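You operate a simulated robot arm through the tools that you are given. There is no shell and no other tool. Be economical: measure what you need, move in short steps, check, and stop when the job is done.

Carry out the task below with a simulated two-armed robot. There is one attempt and no reset: what you move stays moved.

JOB
Wipe up the spill on the rack top with the rag and put it back.

Only the result counts: the job must be done as asked and must still hold three seconds after the hand-in. Knocking over, shifting, dropping, spilling or breaking anything else fails it.

ROBOT AND FRAMES
Two 7-joint arms with two-finger parallel grippers on one trunk, on a base that drives. Base frame: it is fixed to the floor where the robot stands at the start and does not move with it; the origin is under the middle of the robot, x ahead of it, y to its left, z up. Readings come in mm, degrees, newtons and seconds.
The left shoulder is at the start at [76, 171, 1239], the right one opposite. With the tool pointing down near the work surface each hand reaches from about 340 to 860 mm from the robot's upright axis, wherever it stands, measured 20 degrees to its own side. Payload 4.4 kg a hand.
The tool frame of a hand sits at the grasp point between the pads (the TCP): z along the fingers, y along the line on which they close. The tips reach 23 mm beyond it. The gripper opens to 94 mm. The fingers are 38 mm wide and 10 mm thick; the gripper's body (54 by 96 mm) begins 39 mm behind the TCP.
Orientation is that of the tool frame in the base frame, as a unit quaternion [x, y, z, w]. With the fingers straight down and closing along the base's y, the tool's x points along the base's -x, its y along +y and its z along -z.

CONTROLS
- The arms move only by the tool arm_command. It takes "left_motion", "right_motion" or both (then of equal length, played together; a hand with none holds still); each is a list of rows, each a list of 3 entries, a list of its own where there are three numbers: the shift along the tool's x, y, z in m, then the turn, a rotation vector about the tool's x, y, z in degrees, then the opening, from 0 (shut) to 1 (fully open). In form: [[[x, y, z], [ax, ay, az], fingers], ...]. A call has 1 to 12 rows; each row is the pose to reach, as a shift and turn from the pose commanded when the call began, along the tool's axes at that moment. Rows are played at 5 a second. More than 50 mm and 8.6 degrees between two rows, or a gripper value outside its range, and nothing of the call is played. A pose out of reach is approached as far as the arm can. The call stops where the force on the tool passes 40 N (or 10 N more than at its start, if that is more) or the arm is blocked; 0.2 s more then pass. Each finger travels about 72 mm/s and halts on what it meets, pressing with about 24 N; the grip force reading is that of the motor and also rises with nothing between the fingers. The clock runs only during rows and for 0.2 s after the last one: add rows that repeat a pose to give the fingers time. It gives the time, the measured TCP pose, the force on the tool (base axes), the opening and the grip force at its end, in the units of the frame above (readings bear some noise), with the torque about the TCP (base axes, N m) and any sound that the robot's microphone picked up.
- Cameras (640 x 400 px; columns grow to the right, rows downward): "scene" is now at [188.4, 21.4, 1448.9]; the picture's right is [0.36, -0.93, 0.00], its down [-0.01, -0.00, -1.00] and it looks along [0.93, 0.36, -0.01] (base axes); focal length 214 px, centre (320, 200). "left" rides on the left gripper at [86, -16, -75] in its tool frame; the picture's right is [0.18, 0.98, 0.00], its down [-0.58, 0.11, -0.81] and it looks along [-0.79, 0.15, 0.59] (tool axes); focal length 243 px, centre (320, 200). "right" rides on the right gripper at [86, 16, -75] in its tool frame; the picture's right is [-0.18, 0.98, 0.00], its down [-0.58, -0.11, -0.81] and it looks along [-0.79, -0.15, 0.59] (tool axes); focal length 243 px, centre (320, 200). There is no depth. A picture from a camera that has moved, and an enlarged one, comes with that camera's place and axes in the base frame and with its lens. The place of the scene camera against the robot may be out by one fixed shift of up to 25 mm in any direction.
- camera(camera): a new picture of that camera. No time passes.
- lift_body(by): slides the trunk up (or, below 0, down) by that many mm; the arms and the scene camera ride with it, the base frame stays. It gives what a move gives, with no picture.
- base_move(legs): drives the robot by 1 to 6 legs, each [ahead, left, turn to the left] in mm, mm and degrees, along the robot's own axes; the way and the turn of a leg run together, so that a leg with both is an arc; at most 1500 mm and 180 degrees a leg. The arms and the cameras ride along, it lands a little off, and it stops where it bumps. It gives what a move gives.
- turn_head(pan, tilt): turns the head with the scene camera to pan (to the left, within 80 degrees either way) and tilt (down, from -29 to 69), counted from straight ahead of the robot. It gives what a move gives.
- close_up(camera, box): a new picture of the part [left, top, right, bottom] of that camera's present view, enlarged. No time passes.
- hand_in(): hands the job in; it is judged then, once.

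Work in short steps. Places have to be worked out from the pictures, the camera data and where the tool is seen: move nearer, look again, correct. Check each grasp and each placing, and mend what went wrong. You have 120 turns and 88 pictures in all, those below and enlarged ones among them. Open the grippers and draw the arms clear of the work before you hand the job in, unless the task says otherwise; then end with one line.

The tools are called after "Call:" by a JSON object that holds its "op" and its "data". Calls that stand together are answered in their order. arm_command: Moves the arms, as the interface text tells. Its arguments: {"type":"object","properties":{"left_motion":{"type":"array"},"right_motion":{"type":"array"}},"required":[]} The other tools are called the same way: lift_body (by) slides the trunk up or down; base_move (legs) drives the base; turn_head (pan, tilt) turns the head that bears the scene camera; camera (camera) takes a picture; close_up (camera, box) takes an enlarged picture of a part of a camera's view; hand_in () hands the job in.

At the start:

```text
time_s: 0.0
left_tool_pos: [379.4, 436.2, 1486.9]
left_tcp_rot: [0.0, 1.0, 0.0, -0.001]
left_contact_force: [0.3, 0.5, -1.3]
left_torque: [-0.03, -0.01, 0.0]
left_opening: 94.0
left_grasp_force: 0.0
right_tool_pos: [317.1, -6.0, 1422.5]
right_tcp_rot: [0.0, 1.0, 0.001, 0.0]
right_contact_force: [0.7, -0.1, -0.9]
right_torque: [0.02, 0.01, 0.0]
right_opening: 94.1
right_grasp_force: 0.0
trunk travel left (down, up): [-250.0, 138.0]
robot x, y, heading: [1.1, -1.8, 0.1]
head pan, tilt: [21.2, 0.7]
```

scene: 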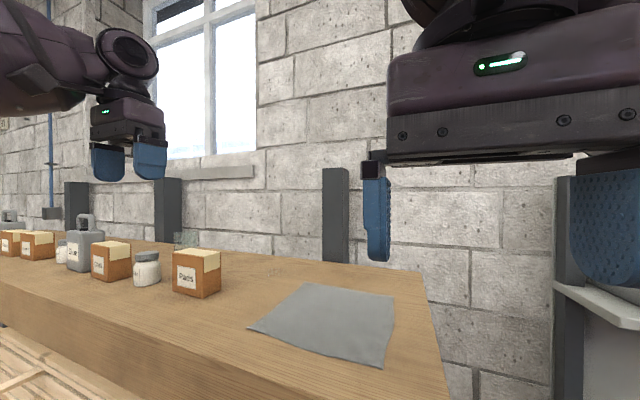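
right: 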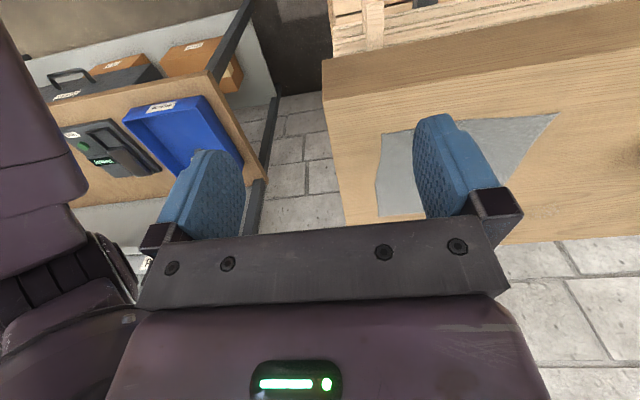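
left: 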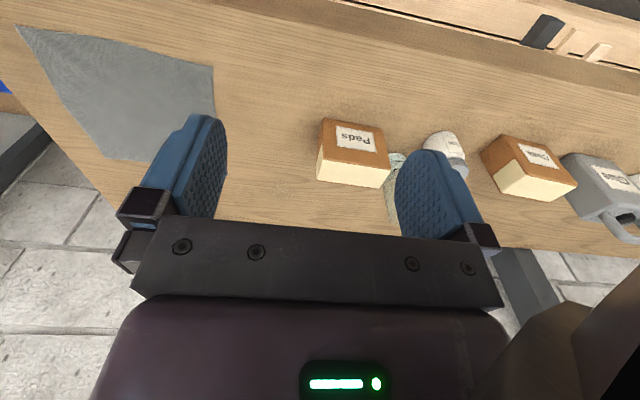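

The scene shows a grey cloth on the rack top and a row of jars and boxes; the spill is not clear yet. I take enlarged views.

Call:
{"op": "close_up", "data": {"camera": "scene", "box": [140, 210, 440, 398]}}

Call:
{"op": "close_up", "data": {"camera": "left", "box": [200, 90, 500, 278]}}

Call:
{"op": "turn_head", "data": {"pan": 21, "tilt": 40}}

Call:
{"op": "camera", "data": {"camera": "scene"}}

```text
2.13 times, centred on (290, 304) of scene
camera zoom: at [188.4, 21.4, 1448.9], right [0.36, -0.93, 0.0], down [-0.01, 0.0, -1.0], along [0.93, 0.36, -0.01], focal length 456 px, centre (384, -21)
```

zoom: 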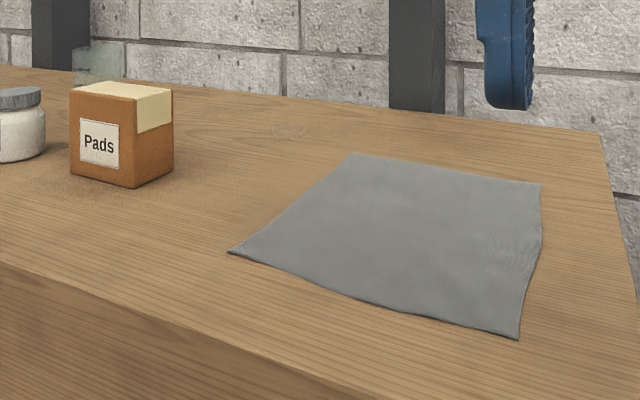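

```text
2.13 times, centred on (350, 184) of left
camera zoom: at [294.4, 419.9, 1563.0], right [-0.18, 0.98, 0.0], down [0.58, 0.11, 0.81], along [0.79, 0.15, -0.59], focal length 516 px, centre (256, 234)
```

zoom: 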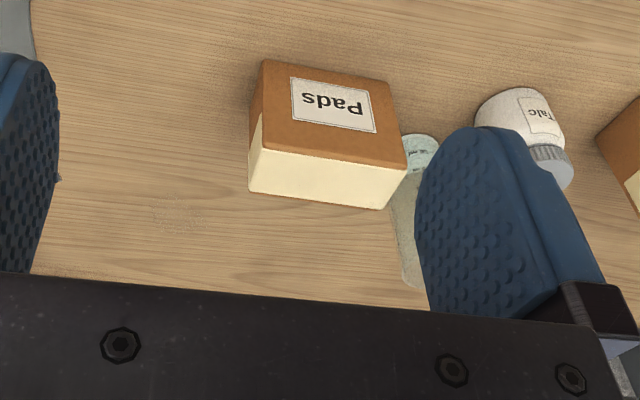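

```text
time_s: 1.1
left_tool_pos: [380.5, 434.4, 1488.3]
left_tcp_rot: [0.0, 1.0, 0.001, 0.0]
left_contact_force: [-0.3, -0.3, -0.3]
left_torque: [-0.03, -0.04, 0.04]
left_opening: 93.8
left_grasp_force: 0.0
right_tool_pos: [318.1, -7.4, 1421.4]
right_tcp_rot: [0.0, 1.0, 0.0, 0.0]
right_contact_force: [0.4, 0.2, -0.3]
right_torque: [0.0, 0.0, 0.0]
right_opening: 94.0
right_grasp_force: 0.0
trunk travel left (down, up): [-250.0, 138.0]
robot x, y, heading: [-0.6, -2.7, 0.0]
head pan, tilt: [21.0, 40.0]
```

```text
82 pictures are left
camera scene: at [183.6, 19.2, 1386.4], right [0.36, -0.93, 0.0], down [-0.6, -0.23, -0.77], along [0.72, 0.27, -0.64], focal length 214 px, centre (320, 200)
```

scene: 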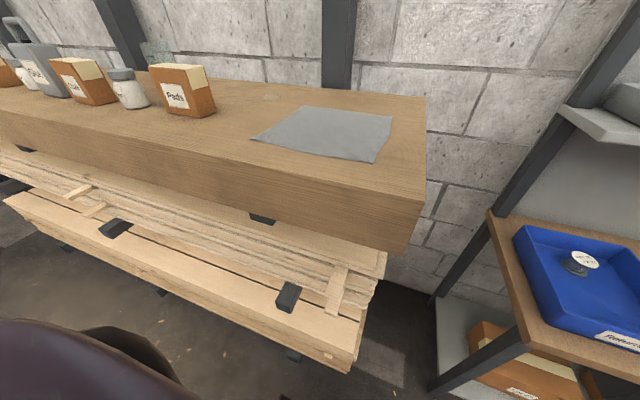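

The table top comes out at z≈1198; the rag spans about x 485–715, y 60–300. There is a faint patch near (762, 411) that may be the spill, so I enlarge it more and look further left.

Call:
{"op": "close_up", "data": {"camera": "left", "box": [230, 150, 330, 213]}}

Call:
{"op": "turn_head", "data": {"pan": 50, "tilt": 25}}

Call:
{"op": "camera", "data": {"camera": "scene"}}

```text
6.35 times, centred on (280, 182) of left
camera zoom: at [294.4, 419.9, 1563.0], right [-0.18, 0.98, 0.0], down [0.58, 0.11, 0.81], along [0.79, 0.15, -0.59], focal length 1540 px, centre (574, 318)
```

zoom: 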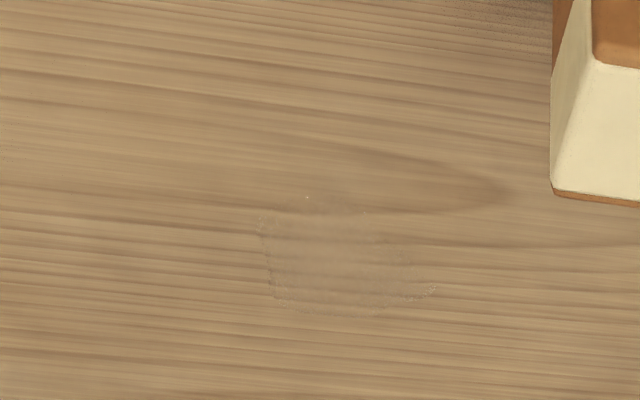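

```text
time_s: 2.0
left_tool_pos: [379.8, 435.1, 1487.5]
left_tcp_rot: [0.0, 1.0, 0.001, 0.0]
left_contact_force: [0.0, 0.6, 0.9]
left_torque: [0.0, -0.03, 0.01]
left_opening: 93.9
left_grasp_force: 0.0
right_tool_pos: [317.6, -6.5, 1422.4]
right_tcp_rot: [0.001, 1.0, -0.001, 0.0]
right_contact_force: [-0.2, 0.3, 0.4]
right_torque: [-0.02, -0.01, 0.01]
right_opening: 94.1
right_grasp_force: 0.1
trunk travel left (down, up): [-250.0, 138.0]
robot x, y, heading: [-0.6, -1.5, -0.0]
head pan, tilt: [50.0, 25.0]
```

```text
80 pictures are left
camera scene: at [163.5, 59.2, 1409.6], right [0.77, -0.64, 0.0], down [-0.27, -0.32, -0.91], along [0.58, 0.69, -0.42], focal length 214 px, centre (320, 200)
```

scene: 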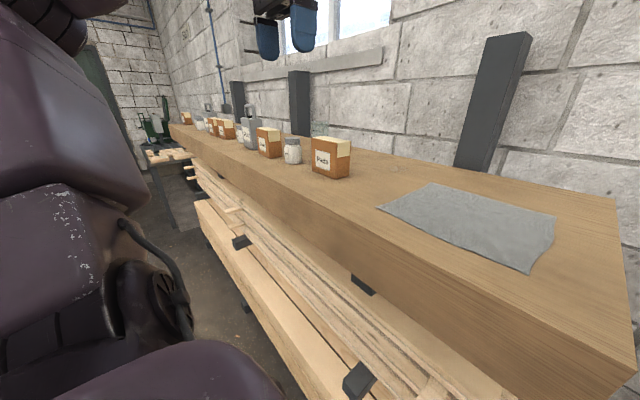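

The spill is a clear film about 70 mm across, centred near (765, 420), clear of the Pads box (x≈545–628, y≥472). I raise the trunk and shift the base left so the left arm reaches both the rag and the spill.

Call:
{"op": "lift_body", "data": {"by": 100}}

Call:
{"op": "base_move", "data": {"legs": [[0, 120, 0]]}}

Call:
{"op": "turn_head", "data": {"pan": 15, "tilt": 35}}

Call:
{"op": "camera", "data": {"camera": "scene"}}

Call:
{"op": "camera", "data": {"camera": "left"}}

```text
time_s: 3.3
left_tool_pos: [381.3, 435.8, 1587.5]
left_tcp_rot: [0.0, 1.0, 0.0, 0.0]
left_contact_force: [0.2, 0.5, -0.4]
left_torque: [0.01, -0.02, -0.01]
left_opening: 93.9
left_grasp_force: 0.0
right_tool_pos: [318.5, -5.1, 1523.1]
right_tcp_rot: [0.0, 1.0, 0.0, 0.0]
right_contact_force: [0.6, -0.7, -0.6]
right_torque: [0.04, 0.05, 0.04]
right_opening: 93.9
right_grasp_force: 0.0
trunk travel left (down, up): [-350.0, 38.0]
robot x, y, heading: [-0.5, -1.4, -0.2]
head pan, tilt: [50.0, 25.0]
```

```text
time_s: 5.0
left_tool_pos: [379.4, 554.0, 1588.2]
left_tcp_rot: [0.0, 1.0, 0.0, 0.0]
left_contact_force: [0.2, -0.1, -0.4]
left_torque: [-0.01, 0.0, 0.0]
left_opening: 94.0
left_grasp_force: 0.1
right_tool_pos: [317.7, 113.3, 1521.7]
right_tcp_rot: [0.0, 1.0, 0.0, 0.0]
right_contact_force: [0.5, -0.1, -0.4]
right_torque: [-0.01, 0.06, 0.0]
right_opening: 94.0
right_grasp_force: 0.0
trunk travel left (down, up): [-350.0, 38.0]
robot x, y, heading: [1.0, 121.1, -0.1]
head pan, tilt: [50.0, 25.0]
```

```text
time_s: 6.0
left_tool_pos: [380.0, 553.9, 1588.7]
left_tcp_rot: [0.0, 1.0, -0.001, 0.0]
left_contact_force: [0.5, 0.6, -0.2]
left_torque: [-0.03, -0.04, 0.01]
left_opening: 94.0
left_grasp_force: 0.1
right_tool_pos: [318.2, 112.6, 1522.3]
right_tcp_rot: [0.0, 1.0, 0.0, 0.0]
right_contact_force: [0.2, 1.0, -0.6]
right_torque: [0.0, 0.01, 0.0]
right_opening: 94.1
right_grasp_force: 0.0
trunk travel left (down, up): [-350.0, 38.0]
robot x, y, heading: [-3.2, 113.2, -0.1]
head pan, tilt: [15.0, 35.0]
```

```text
79 pictures are left
camera scene: at [155.2, 130.3, 1498.0], right [0.26, -0.97, 0.0], down [-0.55, -0.15, -0.82], along [0.79, 0.21, -0.57], focal length 214 px, centre (320, 200)
```

scene: 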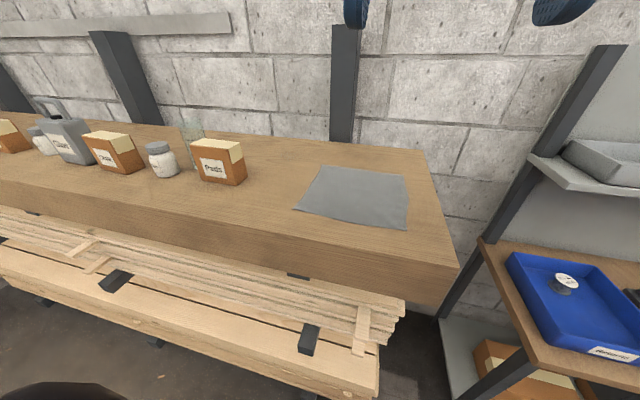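

```text
78 pictures are left
camera left: at [294.4, 538.6, 1663.0], right [-0.18, 0.98, 0.0], down [0.58, 0.11, 0.81], along [0.79, 0.15, -0.59], focal length 243 px, centre (320, 200)
```

left: 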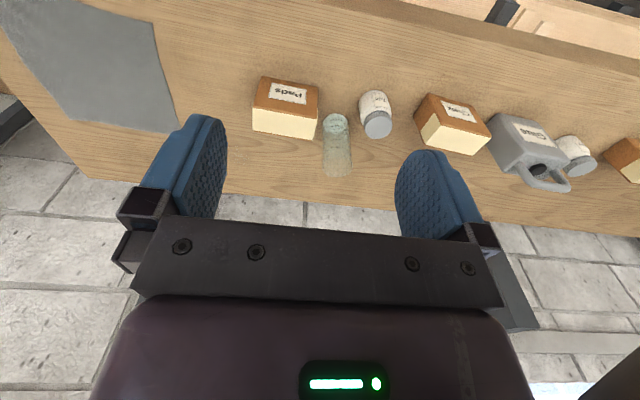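

Both targets are in good reach now. I move the left hand over the far-left part of the rag at about (650, 235, 1400), and the right hand aside.

Call:
{"op": "arm_command", "data": {"left_motion": [[[-0.0225, -0.0265, 0.0155], [0, 0, 0], 1], [[-0.045, -0.053, 0.031], [0, 0, 0], 1], [[-0.0675, -0.08, 0.047], [0, 0, 0], 1], [[-0.09, -0.106, 0.0625], [0, 0, 0], 1], [[-0.1125, -0.133, 0.078], [0, 0, 0], 1], [[-0.135, -0.16, 0.094], [0, 0, 0], 1], [[-0.1575, -0.186, 0.11], [0, 0, 0], 1], [[-0.18, -0.2125, 0.125], [0, 0, 0], 1], [[-0.2025, -0.239, 0.141], [0, 0, 0], 1], [[-0.225, -0.266, 0.157], [0, 0, 0], 1], [[-0.2475, -0.2925, 0.172], [0, 0, 0], 1], [[-0.27, -0.319, 0.188], [0, 0, 0], 1]], "right_motion": [[[0, -0.012, 0], [0, 0, 0], 1], [[0, -0.024, 0], [0, 0, 0], 1], [[0, -0.036, 0], [0, 0, 0], 1], [[0, -0.048, 0], [0, 0, 0], 1], [[0, -0.06, 0], [0, 0, 0], 1], [[0, -0.072, 0], [0, 0, 0], 1], [[0, -0.084, 0], [0, 0, 0], 1], [[0, -0.096, 0], [0, 0, 0], 1], [[0, -0.108, 0], [0, 0, 0], 1], [[0, -0.12, 0], [0, 0, 0], 1], [[0, -0.132, 0], [0, 0, 0], 1], [[0, -0.144, 0], [0, 0, 0], 1]]}}

Call:
{"op": "camera", "data": {"camera": "left"}}

Call:
{"op": "camera", "data": {"camera": "scene"}}

```text
time_s: 8.6
left_tool_pos: [529.6, 355.1, 1387.7]
left_tcp_rot: [-0.001, 1.0, 0.0, 0.0]
left_contact_force: [-1.3, 0.7, 0.2]
left_torque: [-0.01, 0.01, 0.02]
left_opening: 94.2
left_grasp_force: 0.1
left hand out of reach, approached as far as the arm can: row 7, 8, 9, 10, 11, 12
right_tool_pos: [318.3, -30.7, 1522.9]
right_tcp_rot: [0.001, 1.0, 0.0, 0.0]
right_contact_force: [-0.3, 0.7, -0.1]
right_torque: [0.0, -0.03, -0.01]
right_opening: 94.1
right_grasp_force: 0.1
trunk travel left (down, up): [-350.0, 38.0]
robot x, y, heading: [0.8, 121.1, 0.2]
head pan, tilt: [15.0, 35.0]
```

```text
77 pictures are left
camera left: at [443.7, 339.4, 1463.5], right [-0.19, 0.98, 0.0], down [0.58, 0.11, 0.81], along [0.79, 0.15, -0.59], focal length 243 px, centre (320, 200)
```

left: 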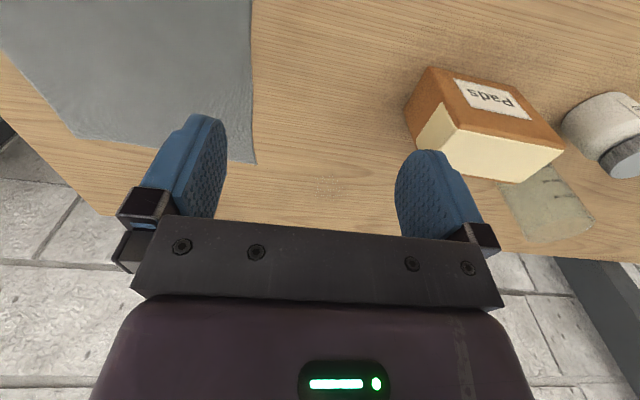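

```text
76 pictures are left
camera scene: at [155.0, 130.0, 1498.0], right [0.26, -0.97, 0.0], down [-0.55, -0.15, -0.82], along [0.79, 0.21, -0.57], focal length 214 px, centre (320, 200)
```

scene: 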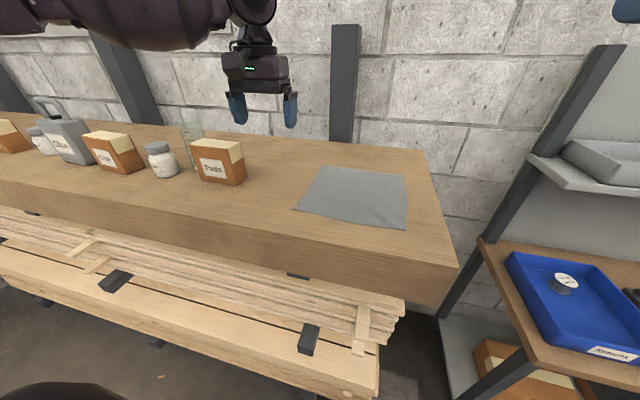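

The arm stopped short at (530, 355, 1388); the reach is height-limited. I raise the trunk the rest of the way and test where the commanded pose is.

Call:
{"op": "lift_body", "data": {"by": 36}}

Call:
{"op": "arm_command", "data": {"left_motion": [[[0, 0, 0.01], [0, 0, 0], 1], [[0, 0, 0.03], [0, 0, 0], 1]]}}

```text
time_s: 9.4
left_tool_pos: [531.9, 357.9, 1420.6]
left_tcp_rot: [0.0, 1.0, 0.0, 0.0]
left_contact_force: [0.3, 0.0, 0.5]
left_torque: [0.0, -0.02, 0.0]
left_opening: 94.0
left_grasp_force: 0.0
right_tool_pos: [316.9, -30.9, 1558.3]
right_tcp_rot: [0.0, 1.0, 0.0, 0.0]
right_contact_force: [0.1, 0.0, 0.1]
right_torque: [0.01, 0.01, -0.02]
right_opening: 94.1
right_grasp_force: 0.1
trunk travel left (down, up): [-386.0, 2.0]
robot x, y, heading: [-1.0, 116.5, 0.1]
head pan, tilt: [15.0, 35.0]
```

```text
time_s: 10.0
left_tool_pos: [532.4, 356.9, 1390.6]
left_tcp_rot: [0.0, 1.0, 0.0, 0.0]
left_contact_force: [-0.4, 0.3, 0.2]
left_torque: [0.0, 0.02, 0.02]
left_opening: 93.9
left_grasp_force: 0.0
right_tool_pos: [318.4, -32.2, 1559.8]
right_tcp_rot: [0.0, 1.0, 0.0, 0.0]
right_contact_force: [0.5, -0.5, 0.1]
right_torque: [0.03, 0.01, 0.01]
right_opening: 94.0
right_grasp_force: 0.1
trunk travel left (down, up): [-386.0, 2.0]
robot x, y, heading: [-0.1, 120.2, 0.1]
head pan, tilt: [15.0, 35.0]
```

The commanded pose follows the reached one. I go on lower, toward (640, 235, 1320).

Call:
{"op": "arm_command", "data": {"left_motion": [[[0, -0.02, 0.035], [0, 0, 0], 1], [[-0.01, -0.05, 0.07], [0, 0, 0], 1], [[-0.04, -0.08, 0.07], [0, 0, 0], 1], [[-0.075, -0.1, 0.07], [0, 0, 0], 1], [[-0.108, -0.122, 0.07], [0, 0, 0], 1]]}}

```text
time_s: 11.2
left_tool_pos: [516.3, 345.8, 1339.9]
left_tcp_rot: [0.0, 1.0, 0.0, 0.001]
left_contact_force: [-0.3, -0.3, -0.1]
left_torque: [0.04, 0.03, -0.01]
left_opening: 94.2
left_grasp_force: 0.0
left hand out of reach, approached as far as the arm can: row 1, 2, 3, 4, 5
right_tool_pos: [318.2, -31.6, 1557.9]
right_tcp_rot: [0.0, 1.0, 0.0, 0.0]
right_contact_force: [0.0, -0.3, -0.9]
right_torque: [0.02, 0.0, -0.01]
right_opening: 94.0
right_grasp_force: 0.1
trunk travel left (down, up): [-386.0, 2.0]
robot x, y, heading: [-1.6, 117.3, 0.1]
head pan, tilt: [15.0, 35.0]
```

The arm is stuck on something joint-like. I test which directions free it: straight ahead first.

Call:
{"op": "arm_command", "data": {"left_motion": [[[-0.03, 0, 0], [0, 0, 0], 1], [[-0.06, 0, 0], [0, 0, 0], 1]]}}

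Call:
{"op": "camera", "data": {"camera": "scene"}}

Call:
{"op": "camera", "data": {"camera": "right"}}

```text
time_s: 11.8
left_tool_pos: [542.5, 373.2, 1345.3]
left_tcp_rot: [-0.001, 1.0, 0.0, 0.0]
left_contact_force: [0.2, 0.4, 0.2]
left_torque: [0.01, -0.01, -0.01]
left_opening: 94.0
left_grasp_force: 0.1
left hand out of reach, approached as far as the arm can: row 1, 2
right_tool_pos: [318.5, -31.6, 1558.3]
right_tcp_rot: [0.0, 1.0, 0.0, 0.0]
right_contact_force: [-0.9, -0.3, 0.5]
right_torque: [-0.01, 0.03, -0.01]
right_opening: 93.9
right_grasp_force: 0.2
trunk travel left (down, up): [-386.0, 2.0]
robot x, y, heading: [-0.9, 119.9, 0.1]
head pan, tilt: [15.0, 35.0]
```

```text
75 pictures are left
camera scene: at [156.9, 130.3, 1532.9], right [0.26, -0.97, 0.0], down [-0.55, -0.15, -0.82], along [0.79, 0.21, -0.57], focal length 214 px, centre (320, 200)
```

scene: 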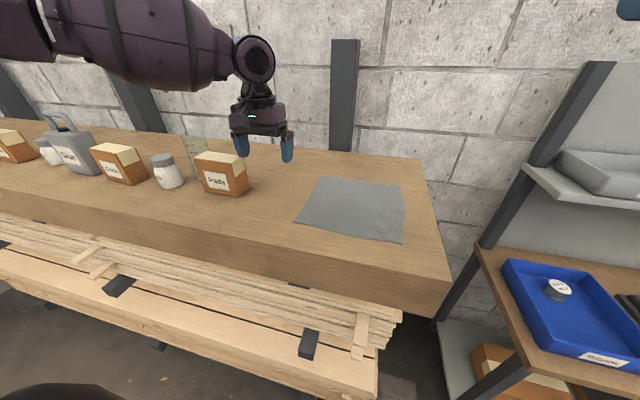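

```text
74 pictures are left
camera right: at [230.8, -15.3, 1634.2], right [0.18, 0.98, 0.0], down [0.58, -0.11, 0.81], along [0.79, -0.15, -0.59], focal length 243 px, centre (320, 200)
```

right: 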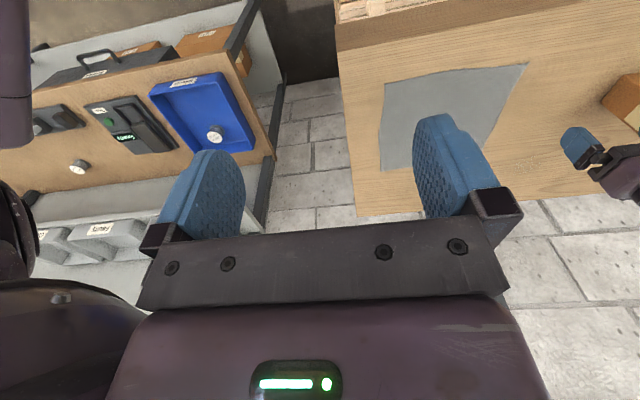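

The forearm comes in from the left, so the hand's yaw likely limits the wrist. I turn the hand 32° clockwise (seen from above) in place.

Call:
{"op": "arm_command", "data": {"left_motion": [[[0, 0, 0], [0, 0, 8], 1], [[0, 0, 0], [0, 0, 16], 1], [[0, 0, 0], [0, 0, 24], 1], [[0, 0, 0], [0, 0, 32], 1], [[-0.03, 0, 0], [0, 0, 32], 1], [[-0.06, -0.02, 0], [0, 0, 32], 1]]}}

```text
time_s: 13.2
left_tool_pos: [552.2, 384.1, 1351.0]
left_tcp_rot: [0.276, 0.961, 0.0, 0.0]
left_contact_force: [-0.4, 0.6, -0.7]
left_torque: [0.01, -0.02, 0.02]
left_opening: 94.1
left_grasp_force: 0.1
left hand out of reach, approached as far as the arm can: row 5, 6
right_tool_pos: [317.1, -32.3, 1559.1]
right_tcp_rot: [0.0, 1.0, 0.0, -0.001]
right_contact_force: [-0.5, -0.7, -0.9]
right_torque: [0.04, 0.0, 0.0]
right_opening: 94.1
right_grasp_force: 0.1
trunk travel left (down, up): [-386.0, 2.0]
robot x, y, heading: [0.5, 117.5, 0.2]
head pan, tilt: [15.0, 35.0]
```

Turning worked but reaching forward still does not. I test whether a forward tilt of the fingers (less wrist bend) frees it.

Call:
{"op": "arm_command", "data": {"left_motion": [[[0, 0, 0], [0, -8, 0], 1], [[0, 0, 0], [0, -16, 0], 1], [[0, 0, 0], [0, -24, 0], 1], [[-0.03, 0, 0], [0, -24, 0], 1], [[-0.06, 0, 0], [0, -24, 0], 1]]}}

Call:
{"op": "camera", "data": {"camera": "scene"}}

```text
time_s: 14.4
left_tool_pos: [605.2, 355.2, 1349.9]
left_tcp_rot: [0.268, 0.94, -0.058, 0.2]
left_contact_force: [0.6, -0.1, -0.3]
left_torque: [-0.02, 0.0, -0.05]
left_opening: 93.9
left_grasp_force: 0.0
right_tool_pos: [318.5, -30.6, 1558.0]
right_tcp_rot: [0.0, 1.0, 0.0, -0.001]
right_contact_force: [1.2, 0.5, -0.4]
right_torque: [-0.03, -0.03, 0.01]
right_opening: 94.2
right_grasp_force: 0.0
trunk travel left (down, up): [-386.0, 2.0]
robot x, y, heading: [-1.8, 120.5, -0.0]
head pan, tilt: [15.0, 35.0]
```

```text
73 pictures are left
camera scene: at [158.0, 131.3, 1532.7], right [0.26, -0.97, 0.0], down [-0.55, -0.15, -0.82], along [0.79, 0.21, -0.57], focal length 214 px, centre (320, 200)
```

scene: 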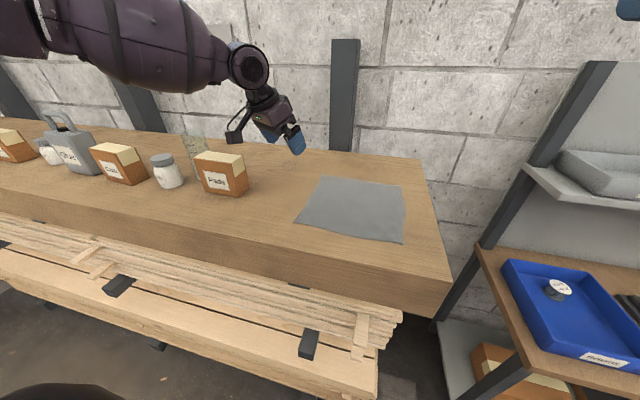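

Tilting frees it: it was a wrist-bend limit. I carry the tilted hand over the rag's far-left part, to about (645, 240, 1280).

Call:
{"op": "arm_command", "data": {"left_motion": [[[-0.015, -0.019, 0.026], [0, 0, 0], 1], [[-0.029, -0.038, 0.051], [0, 0, 0], 1], [[-0.044, -0.057, 0.077], [0, 0, 0], 1], [[-0.058, -0.076, 0.1025], [0, 0, 0], 1]]}}

Call:
{"op": "camera", "data": {"camera": "left"}}

Call:
{"op": "camera", "data": {"camera": "scene"}}

```text
time_s: 15.4
left_tool_pos: [567.8, 318.5, 1315.4]
left_tcp_rot: [0.271, 0.94, -0.058, 0.199]
left_contact_force: [-0.1, -0.2, 0.0]
left_torque: [-0.02, 0.0, -0.02]
left_opening: 94.3
left_grasp_force: 0.1
left hand out of reach, approached as far as the arm can: row 1, 2, 3, 4
right_tool_pos: [317.8, -32.2, 1558.3]
right_tcp_rot: [0.0, 1.0, 0.0, -0.001]
right_contact_force: [0.2, 0.4, 0.6]
right_torque: [0.0, 0.01, 0.04]
right_opening: 93.7
right_grasp_force: 0.0
trunk travel left (down, up): [-386.0, 2.0]
robot x, y, heading: [0.4, 122.8, -0.2]
head pan, tilt: [15.0, 35.0]
```

```text
72 pictures are left
camera left: at [466.9, 363.8, 1349.4], right [0.38, 0.92, -0.07], down [0.23, -0.02, 0.97], along [0.9, -0.39, -0.22], focal length 243 px, centre (320, 200)
```

left: 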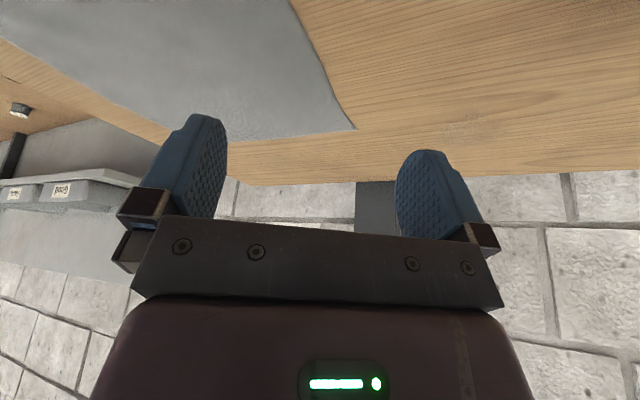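

```text
71 pictures are left
camera scene: at [156.6, 130.2, 1532.9], right [0.26, -0.97, 0.0], down [-0.55, -0.15, -0.82], along [0.79, 0.21, -0.57], focal length 214 px, centre (320, 200)
```

scene: 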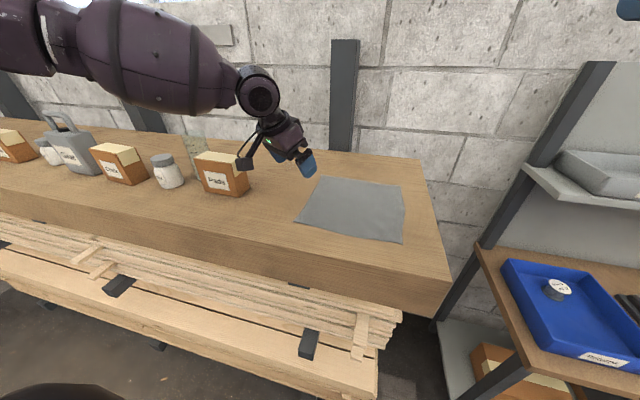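

The left arm keeps meeting limits in this posture. I test the right arm instead, reaching forward and down in free air beside the rag.

Call:
{"op": "arm_command", "data": {"right_motion": [[[-0.01, 0, 0.04], [0, 0, 0], 1], [[-0.02, 0, 0.08], [0, 0, 0], 1], [[-0.05, 0, 0.115], [0, 0, 0], 1], [[-0.085, 0, 0.15], [0, 0, 0], 1], [[-0.12, 0, 0.18], [0, 0, 0], 1], [[-0.16, 0, 0.2], [0, 0, 0], 1], [[-0.2, 0, 0.22], [0, 0, 0], 1], [[-0.24, 0, 0.23], [0, 0, 0], 1], [[-0.28, 0, 0.23], [0, 0, 0], 1]]}}

Call:
{"op": "camera", "data": {"camera": "scene"}}

```text
time_s: 17.4
left_tool_pos: [569.7, 319.8, 1315.9]
left_tcp_rot: [0.269, 0.94, -0.057, 0.199]
left_contact_force: [0.0, -0.5, -0.1]
left_torque: [-0.02, 0.05, -0.03]
left_opening: 94.2
left_grasp_force: 0.2
right_tool_pos: [598.9, -30.2, 1328.0]
right_tcp_rot: [0.0, 1.0, 0.0, 0.0]
right_contact_force: [0.2, -0.1, -0.3]
right_torque: [0.02, 0.02, 0.01]
right_opening: 94.0
right_grasp_force: 0.0
trunk travel left (down, up): [-386.0, 2.0]
robot x, y, heading: [-0.0, 123.3, 0.2]
head pan, tilt: [15.0, 35.0]
```

```text
70 pictures are left
camera scene: at [157.7, 130.9, 1532.8], right [0.26, -0.97, 0.0], down [-0.55, -0.15, -0.82], along [0.79, 0.21, -0.57], focal length 214 px, centre (320, 200)
```

scene: 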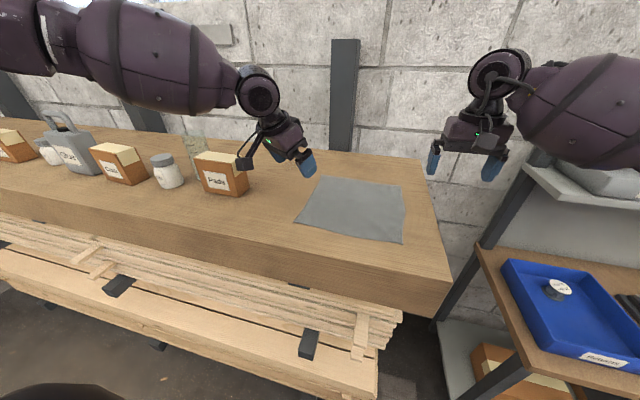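

The right arm moves freely, so it does the job: I retract and raise the left hand, then drive the base left so rag and spill lie on the right arm's side.

Call:
{"op": "arm_command", "data": {"left_motion": [[[0.0085, -0.013, -0.033], [0, 0, 0], 1], [[0.017, -0.026, -0.066], [0, 0, 0], 1], [[0.0255, -0.04, -0.1], [0, 0, 0], 1], [[0.034, -0.053, -0.133], [0, 0, 0], 1], [[0.0425, -0.066, -0.166], [0, 0, 0], 1], [[0.051, -0.08, -0.198], [0, 0, 0], 1]]}}

Call:
{"op": "camera", "data": {"camera": "scene"}}

```text
time_s: 18.8
left_tool_pos: [413.3, 318.3, 1477.4]
left_tcp_rot: [0.269, 0.94, -0.058, 0.199]
left_contact_force: [-0.2, 0.3, 0.7]
left_torque: [0.0, 0.0, 0.01]
left_opening: 94.0
left_grasp_force: 0.0
right_tool_pos: [596.6, -31.9, 1330.6]
right_tcp_rot: [0.0, 1.0, 0.0, 0.0]
right_contact_force: [0.2, 0.2, 0.5]
right_torque: [0.0, -0.01, -0.01]
right_opening: 93.9
right_grasp_force: 0.0
trunk travel left (down, up): [-386.0, 2.0]
robot x, y, heading: [-1.0, 119.1, 0.1]
head pan, tilt: [15.0, 35.0]
```

```text
69 pictures are left
camera scene: at [155.4, 130.2, 1533.0], right [0.26, -0.97, 0.0], down [-0.55, -0.15, -0.82], along [0.79, 0.21, -0.57], focal length 214 px, centre (320, 200)
```

scene: 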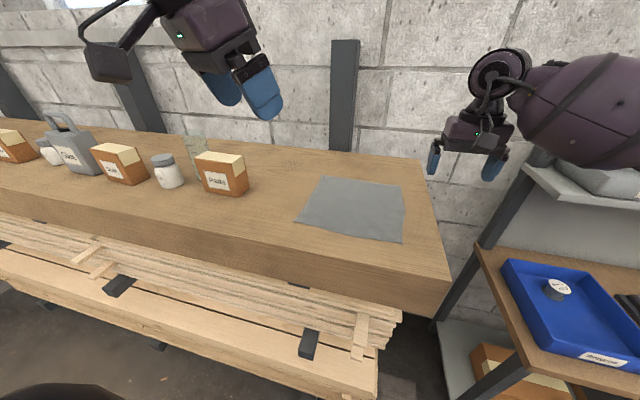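

Left hand is high and clear. I drive 380 mm left.

Call:
{"op": "base_move", "data": {"legs": [[0, 380, 0]]}}

Call:
{"op": "turn_head", "data": {"pan": -15, "tilt": 35}}

Call:
{"op": "camera", "data": {"camera": "scene"}}

Call:
{"op": "camera", "data": {"camera": "right"}}

```text
time_s: 22.8
left_tool_pos: [415.4, 702.9, 1476.9]
left_tcp_rot: [0.27, 0.94, -0.058, 0.2]
left_contact_force: [-0.1, 0.8, -0.2]
left_torque: [-0.01, 0.0, -0.02]
left_opening: 94.0
left_grasp_force: 0.0
right_tool_pos: [597.6, 353.0, 1328.5]
right_tcp_rot: [0.0, 1.0, -0.001, 0.0]
right_contact_force: [1.0, 0.0, 0.5]
right_torque: [-0.01, 0.01, 0.01]
right_opening: 93.9
right_grasp_force: 0.2
trunk travel left (down, up): [-386.0, 2.0]
robot x, y, heading: [-0.2, 503.0, 0.0]
head pan, tilt: [15.0, 35.0]
```

```text
time_s: 23.7
left_tool_pos: [415.2, 702.0, 1477.4]
left_tcp_rot: [0.269, 0.94, -0.058, 0.2]
left_contact_force: [-0.6, 0.3, -0.5]
left_torque: [-0.04, 0.03, 0.02]
left_opening: 94.1
left_grasp_force: 0.1
right_tool_pos: [597.4, 352.9, 1329.4]
right_tcp_rot: [0.0, 1.0, 0.0, -0.001]
right_contact_force: [0.7, 0.6, -0.6]
right_torque: [0.02, 0.0, 0.03]
right_opening: 94.0
right_grasp_force: 0.1
trunk travel left (down, up): [-386.0, 2.0]
robot x, y, heading: [-0.0, 504.1, 0.1]
head pan, tilt: [-15.0, 35.0]
```

```text
68 pictures are left
camera scene: at [156.7, 469.2, 1532.9], right [-0.26, -0.97, 0.0], down [-0.55, 0.15, -0.82], along [0.79, -0.21, -0.57], focal length 214 px, centre (320, 200)
```

scene: 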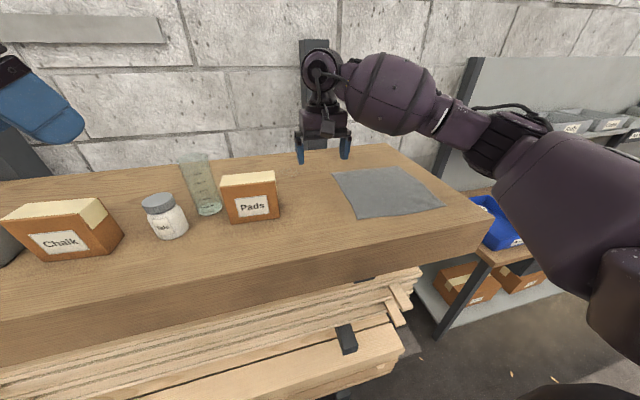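

```text
67 pictures are left
camera right: at [510.9, 369.2, 1404.7], right [0.18, 0.98, 0.0], down [0.58, -0.11, 0.81], along [0.79, -0.15, -0.59], focal length 243 px, centre (320, 200)
```

right: 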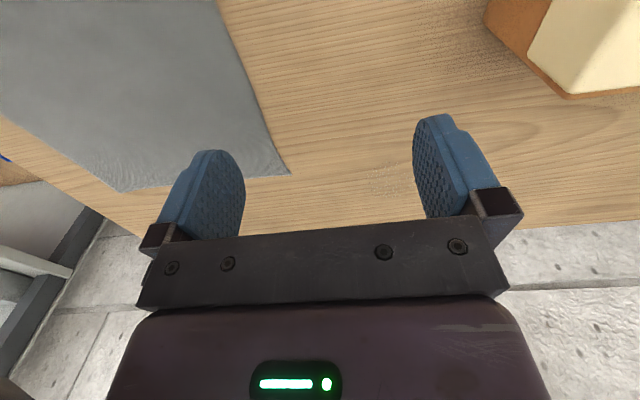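

The rag spans about x 485–722, y 57–293, and the spill is near (762, 413). I move the right hand over (655, 225) with fingers half open, tips about 20 mm above the cloth.

Call:
{"op": "arm_command", "data": {"right_motion": [[[-0.02, -0.042, 0], [0, 0, 0], 0.8], [[-0.04, -0.085, 0], [0, 0, 0], 0.6], [[-0.058, -0.128, 0], [0, 0, 0], 0.6], [[-0.058, -0.128, 0.045], [0, 0, 0], 0.6], [[-0.058, -0.128, 0.088], [0, 0, 0], 0.6]]}}

Call:
{"op": "camera", "data": {"camera": "scene"}}

Call:
{"op": "camera", "data": {"camera": "right"}}

```text
time_s: 24.9
left_tool_pos: [416.0, 701.6, 1478.0]
left_tcp_rot: [0.269, 0.94, -0.057, 0.2]
left_contact_force: [0.0, -0.4, -0.3]
left_torque: [0.01, 0.0, 0.0]
left_opening: 94.0
left_grasp_force: 0.1
right_tool_pos: [655.5, 224.7, 1239.4]
right_tcp_rot: [0.0, 1.0, 0.001, 0.001]
right_contact_force: [0.6, -0.3, 0.8]
right_torque: [0.0, -0.02, 0.0]
right_opening: 56.4
right_grasp_force: 0.1
trunk travel left (down, up): [-386.0, 2.0]
robot x, y, heading: [1.0, 503.9, -0.1]
head pan, tilt: [-15.0, 35.0]
```

```text
66 pictures are left
camera scene: at [156.9, 468.6, 1532.8], right [-0.26, -0.97, 0.0], down [-0.55, 0.15, -0.82], along [0.79, -0.21, -0.57], focal length 214 px, centre (320, 200)
```

scene: 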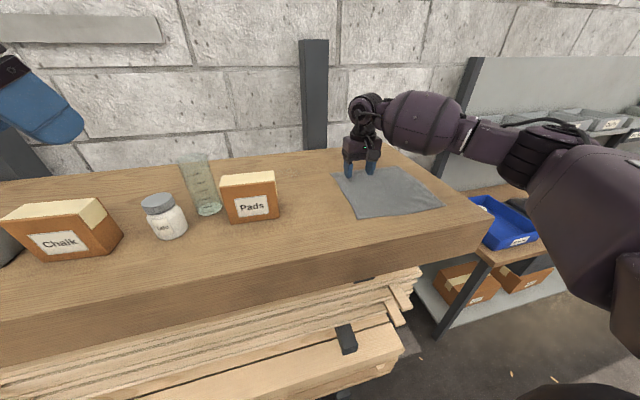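

```text
65 pictures are left
camera right: at [569.7, 241.2, 1316.2], right [0.18, 0.98, 0.0], down [0.58, -0.11, 0.81], along [0.79, -0.15, -0.59], focal length 243 px, centre (320, 200)
```

right: 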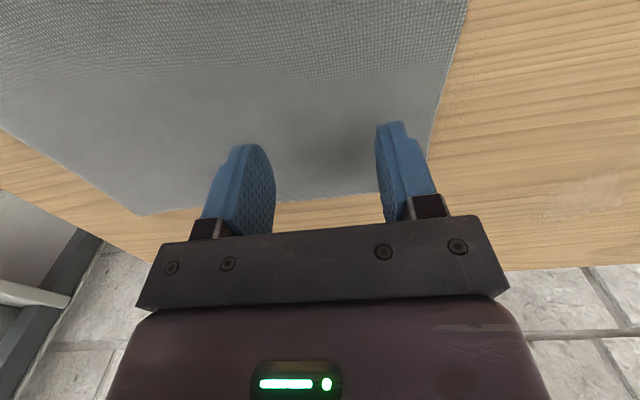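

The hand is over the rag as planned. I lower in small steps until the tips touch the cloth.

Call:
{"op": "arm_command", "data": {"right_motion": [[[0, 0, 0.006], [0, 0, 0], 0.6], [[0, 0, 0.01], [0, 0, 0], 0.6], [[0, 0, 0.013], [0, 0, 0], 0.6], [[0, 0, 0.015], [0, 0, 0], 0.6]]}}

Call:
{"op": "close_up", "data": {"camera": "right", "box": [180, 80, 480, 268]}}

```text
time_s: 25.9
left_tool_pos: [414.6, 703.0, 1476.8]
left_tcp_rot: [0.27, 0.94, -0.057, 0.199]
left_contact_force: [0.2, -0.5, -0.1]
left_torque: [0.01, 0.01, 0.01]
left_opening: 93.7
left_grasp_force: 0.1
right_tool_pos: [656.2, 225.3, 1226.0]
right_tcp_rot: [0.001, 1.0, 0.0, 0.001]
right_contact_force: [-0.6, 0.4, -0.1]
right_torque: [0.02, 0.01, -0.01]
right_opening: 56.4
right_grasp_force: 0.0
trunk travel left (down, up): [-386.0, 2.0]
robot x, y, heading: [-2.0, 503.1, 0.0]
head pan, tilt: [-15.0, 35.0]
```

```text
2.13 times, centred on (330, 174) of right
camera zoom: at [569.3, 241.5, 1301.7], right [0.18, 0.98, 0.0], down [0.58, -0.11, 0.81], along [0.79, -0.15, -0.59], focal length 516 px, centre (299, 255)
```

zoom: 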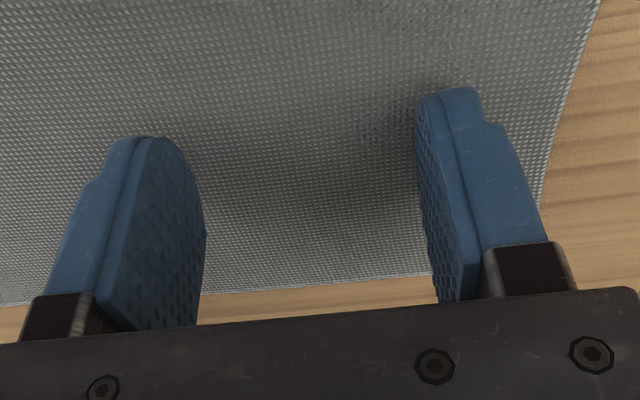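

No contact yet (tips at about z 1203). I lower further in 2 mm steps.

Call:
{"op": "arm_command", "data": {"right_motion": [[[0, 0, 0.002], [0, 0, 0], 0.6], [[0, 0, 0.004], [0, 0, 0], 0.6], [[0, 0, 0.005], [0, 0, 0], 0.6], [[0, 0, 0.006], [0, 0, 0], 0.6]]}}

```text
time_s: 26.9
left_tool_pos: [413.0, 703.1, 1478.4]
left_tcp_rot: [0.27, 0.94, -0.058, 0.201]
left_contact_force: [0.6, -0.3, 0.3]
left_torque: [-0.02, 0.01, -0.03]
left_opening: 94.2
left_grasp_force: 0.1
right_tool_pos: [655.3, 226.6, 1224.7]
right_tcp_rot: [-0.001, 1.0, 0.0, 0.003]
right_contact_force: [5.6, -3.1, 33.4]
right_torque: [-0.4, 0.32, 0.12]
right_opening: 56.6
right_grasp_force: 0.3
trunk travel left (down, up): [-386.0, 2.0]
robot x, y, heading: [2.8, 503.9, 0.2]
head pan, tilt: [-15.0, 35.0]
```

The tips press on the cloth (33 N at TCP z≈1225). I ease up 3 mm and close the fingers to gather a fold.

Call:
{"op": "arm_command", "data": {"right_motion": [[[0, 0, -0.003], [0, 0, 0], 0.6], [[0, 0, -0.003], [0, 0, 0], 0.4], [[0, 0, -0.003], [0, 0, 0], 0.2], [[0, 0, -0.003], [0, 0, 0], 0.0], [[0, 0, -0.003], [0, 0, 0], 0.0], [[0, 0, -0.003], [0, 0, 0], 0.0]]}}

Call:
{"op": "camera", "data": {"camera": "right"}}

Call:
{"op": "close_up", "data": {"camera": "scene", "box": [280, 90, 480, 215]}}

```text
time_s: 28.3
left_tool_pos: [412.5, 704.3, 1477.8]
left_tcp_rot: [0.269, 0.94, -0.058, 0.201]
left_contact_force: [0.6, -0.2, -0.2]
left_torque: [-0.03, -0.01, -0.02]
left_opening: 93.9
left_grasp_force: 0.0
right_tool_pos: [654.7, 226.6, 1224.7]
right_tcp_rot: [-0.001, 1.0, 0.0, 0.001]
right_contact_force: [-0.8, 4.4, 22.1]
right_torque: [0.14, 0.2, -0.03]
right_opening: 2.2
right_grasp_force: 24.3
trunk travel left (down, up): [-386.0, 2.0]
robot x, y, heading: [-1.2, 503.3, 0.1]
head pan, tilt: [-15.0, 35.0]
```

```text
63 pictures are left
camera right: at [567.1, 243.1, 1299.9], right [0.18, 0.98, 0.0], down [0.58, -0.11, 0.81], along [0.79, -0.15, -0.59], focal length 243 px, centre (320, 200)
```

right: 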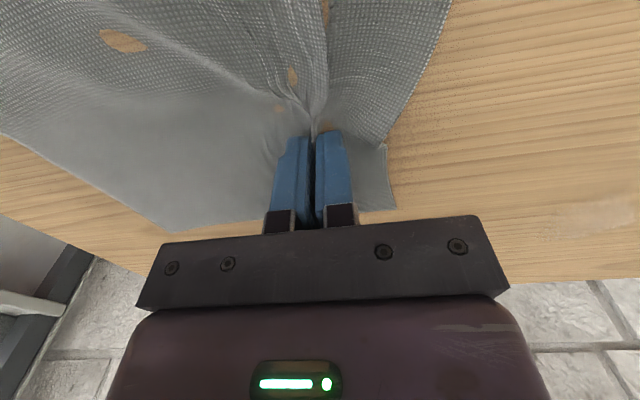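

```text
3.20 times, centred on (380, 152) of scene
camera zoom: at [154.5, 470.7, 1533.1], right [-0.26, -0.97, 0.0], down [-0.55, 0.15, -0.82], along [0.79, -0.21, -0.57], focal length 686 px, centre (128, 352)
```

zoom: 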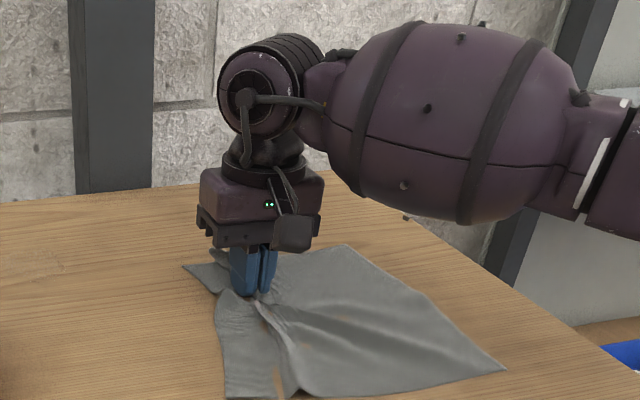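

The cloth is pinched (2.2 mm, 24 N). I ease up slightly and drag it toward the spill, stopping over its near side.

Call:
{"op": "arm_command", "data": {"right_motion": [[[0, 0, -0.005], [0, 0, 0], 0], [[-0.02, 0.035, -0.005], [0, 0, 0], 0], [[-0.04, 0.07, -0.005], [0, 0, 0], 0], [[-0.06, 0.105, -0.005], [0, 0, 0], 0], [[-0.08, 0.135, -0.005], [0, 0, 0], 0], [[-0.095, 0.16, -0.005], [0, 0, 0], 0]]}}

Call:
{"op": "camera", "data": {"camera": "right"}}

Call:
{"op": "close_up", "data": {"camera": "scene", "box": [200, 80, 480, 255]}}

```text
time_s: 29.7
left_tool_pos: [415.9, 703.7, 1477.4]
left_tcp_rot: [0.269, 0.941, -0.057, 0.2]
left_contact_force: [1.0, 1.0, -1.2]
left_torque: [-0.1, 0.02, 0.0]
left_opening: 93.9
left_grasp_force: 0.1
right_tool_pos: [750.4, 387.2, 1228.3]
right_tcp_rot: [0.001, 1.0, 0.0, 0.0]
right_contact_force: [-0.7, -0.6, -0.6]
right_torque: [-0.02, -0.01, -0.01]
right_opening: 2.2
right_grasp_force: 24.8
trunk travel left (down, up): [-386.0, 2.0]
robot x, y, heading: [-0.5, 506.7, -0.1]
head pan, tilt: [-15.0, 35.0]
```

```text
61 pictures are left
camera right: at [663.9, 403.0, 1303.9], right [0.18, 0.98, 0.0], down [0.58, -0.11, 0.81], along [0.79, -0.15, -0.59], focal length 243 px, centre (320, 200)
```

right: 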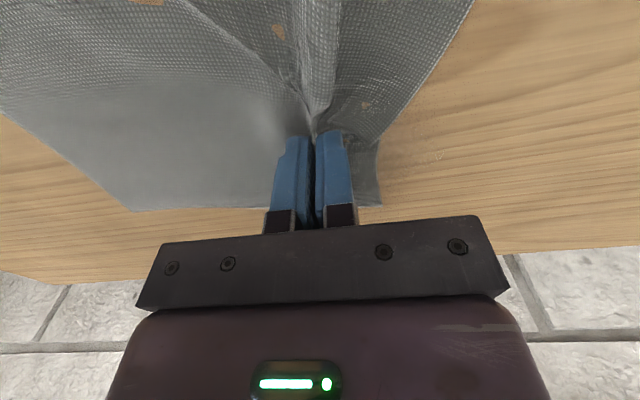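

```text
2.29 times, centred on (340, 168) of scene
camera zoom: at [156.9, 470.5, 1532.8], right [-0.26, -0.97, 0.0], down [-0.55, 0.15, -0.82], along [0.79, -0.21, -0.57], focal length 490 px, centre (274, 274)
```

zoom: 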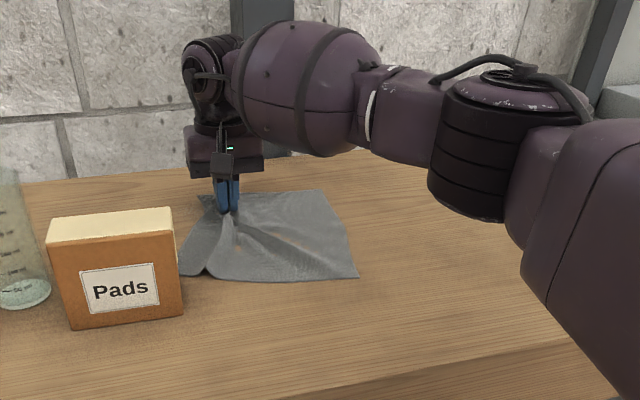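

The cloth follows flat and is over the spill's near side. I press lightly and wipe ahead (to keep the rag's near edge off the Pads box), then a little left.

Call:
{"op": "arm_command", "data": {"right_motion": [[[0, 0, 0.005], [0, 0, 0], 0], [[-0.025, 0, 0.005], [0, 0, 0], 0], [[-0.05, 0, 0.005], [0, 0, 0], 0], [[-0.05, 0.017, 0.005], [0, 0, 0], 0], [[-0.05, 0.035, 0.005], [0, 0, 0], 0]]}}

Call:
{"op": "camera", "data": {"camera": "right"}}

Call:
{"op": "close_up", "data": {"camera": "scene", "box": [200, 80, 480, 255]}}

```text
time_s: 30.9
left_tool_pos: [413.0, 703.4, 1477.2]
left_tcp_rot: [0.269, 0.94, -0.056, 0.2]
left_contact_force: [0.7, -1.2, -0.2]
left_torque: [0.0, -0.01, 0.03]
left_opening: 94.2
left_grasp_force: 0.1
right_tool_pos: [780.4, 405.3, 1224.2]
right_tcp_rot: [0.0, 1.0, 0.0, 0.002]
right_contact_force: [2.0, 1.0, 11.4]
right_torque: [0.04, 0.0, -0.01]
right_opening: 1.9
right_grasp_force: 24.3
right hand out of reach, approached as far as the arm can: row 3, 4, 5
trunk travel left (down, up): [-386.0, 2.0]
robot x, y, heading: [-0.4, 501.7, 0.3]
head pan, tilt: [-15.0, 35.0]
```

```text
59 pictures are left
camera right: at [693.5, 421.3, 1300.0], right [0.18, 0.98, 0.0], down [0.58, -0.11, 0.81], along [0.79, -0.15, -0.59], focal length 243 px, centre (320, 200)
```

right: 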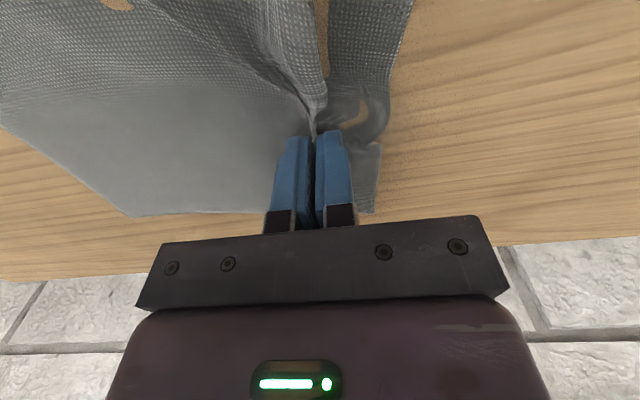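

```text
2.29 times, centred on (340, 168) of scene
camera zoom: at [156.0, 468.7, 1533.0], right [-0.26, -0.97, 0.0], down [-0.55, 0.15, -0.82], along [0.79, -0.21, -0.57], focal length 490 px, centre (274, 274)
```

zoom: 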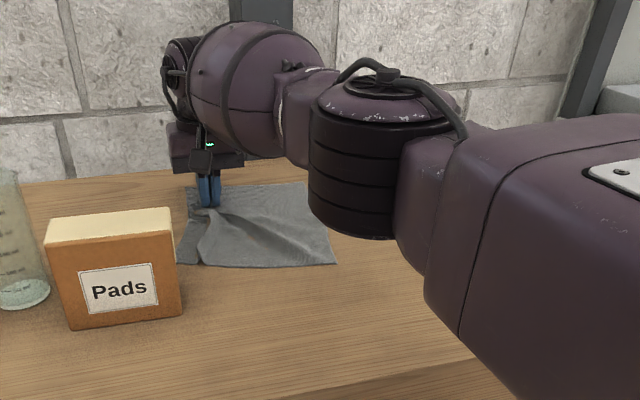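

It reached its limit at (780, 405) with the rag flat and clear of the box. I now wipe across in y and back in x within reach.

Call:
{"op": "arm_command", "data": {"right_motion": [[[0.01, 0.012, 0], [0, 0, 0], 0], [[0.012, 0.025, 0], [0, 0, 0], 0], [[0.012, 0.035, 0], [0, 0, 0], 0], [[0.03, 0.03, 0], [0, 0, 0], 0], [[0.03, 0.0, 0], [0, 0, 0], 0], [[0.03, -0.025, 0], [0, 0, 0], 0], [[0.01, -0.025, 0], [0, 0, 0], 0], [[0.002, 0.0, 0], [0, 0, 0], 0], [[0.014, 0.035, 0], [0, 0, 0], 0]]}}

Call:
{"op": "camera", "data": {"camera": "right"}}

Call:
{"op": "close_up", "data": {"camera": "scene", "box": [200, 80, 480, 255]}}

```text
time_s: 32.9
left_tool_pos: [413.6, 701.7, 1477.9]
left_tcp_rot: [0.27, 0.94, -0.057, 0.2]
left_contact_force: [-0.1, 0.7, -0.2]
left_torque: [0.01, 0.03, 0.0]
left_opening: 93.9
left_grasp_force: 0.1
right_tool_pos: [765.0, 438.8, 1223.5]
right_tcp_rot: [0.0, 1.0, 0.002, 0.001]
right_contact_force: [0.0, -3.2, 11.9]
right_torque: [-0.06, 0.06, 0.0]
right_opening: 2.1
right_grasp_force: 24.3
trunk travel left (down, up): [-386.0, 2.0]
robot x, y, heading: [-1.1, 503.0, 0.2]
head pan, tilt: [-15.0, 35.0]
```

```text
57 pictures are left
camera right: at [679.0, 454.3, 1300.0], right [0.18, 0.98, 0.0], down [0.58, -0.11, 0.81], along [0.79, -0.15, -0.59], focal length 243 px, centre (320, 200)
```

right: 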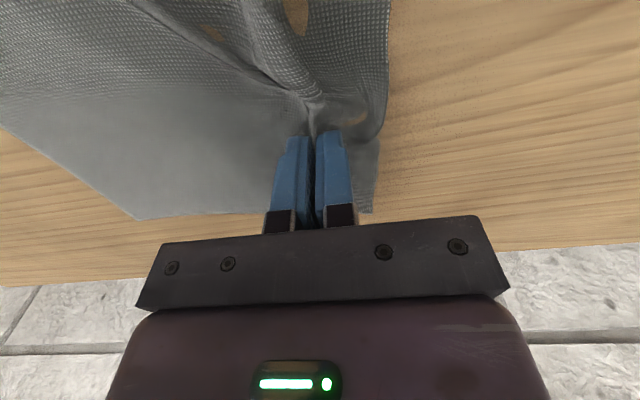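

```text
2.29 times, centred on (340, 168) of scene
camera zoom: at [155.6, 468.6, 1533.0], right [-0.26, -0.97, 0.0], down [-0.55, 0.15, -0.82], along [0.79, -0.21, -0.57], focal length 490 px, centre (274, 274)
```

zoom: 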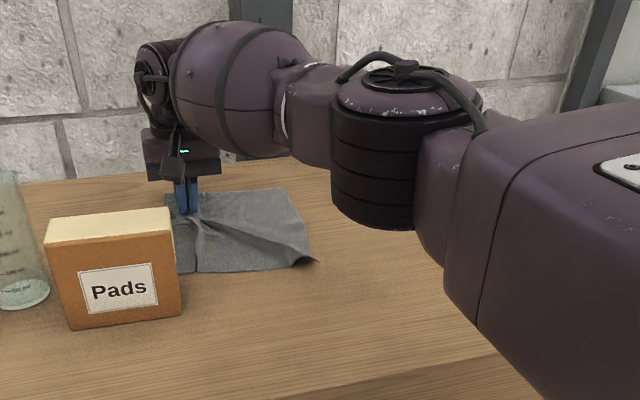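

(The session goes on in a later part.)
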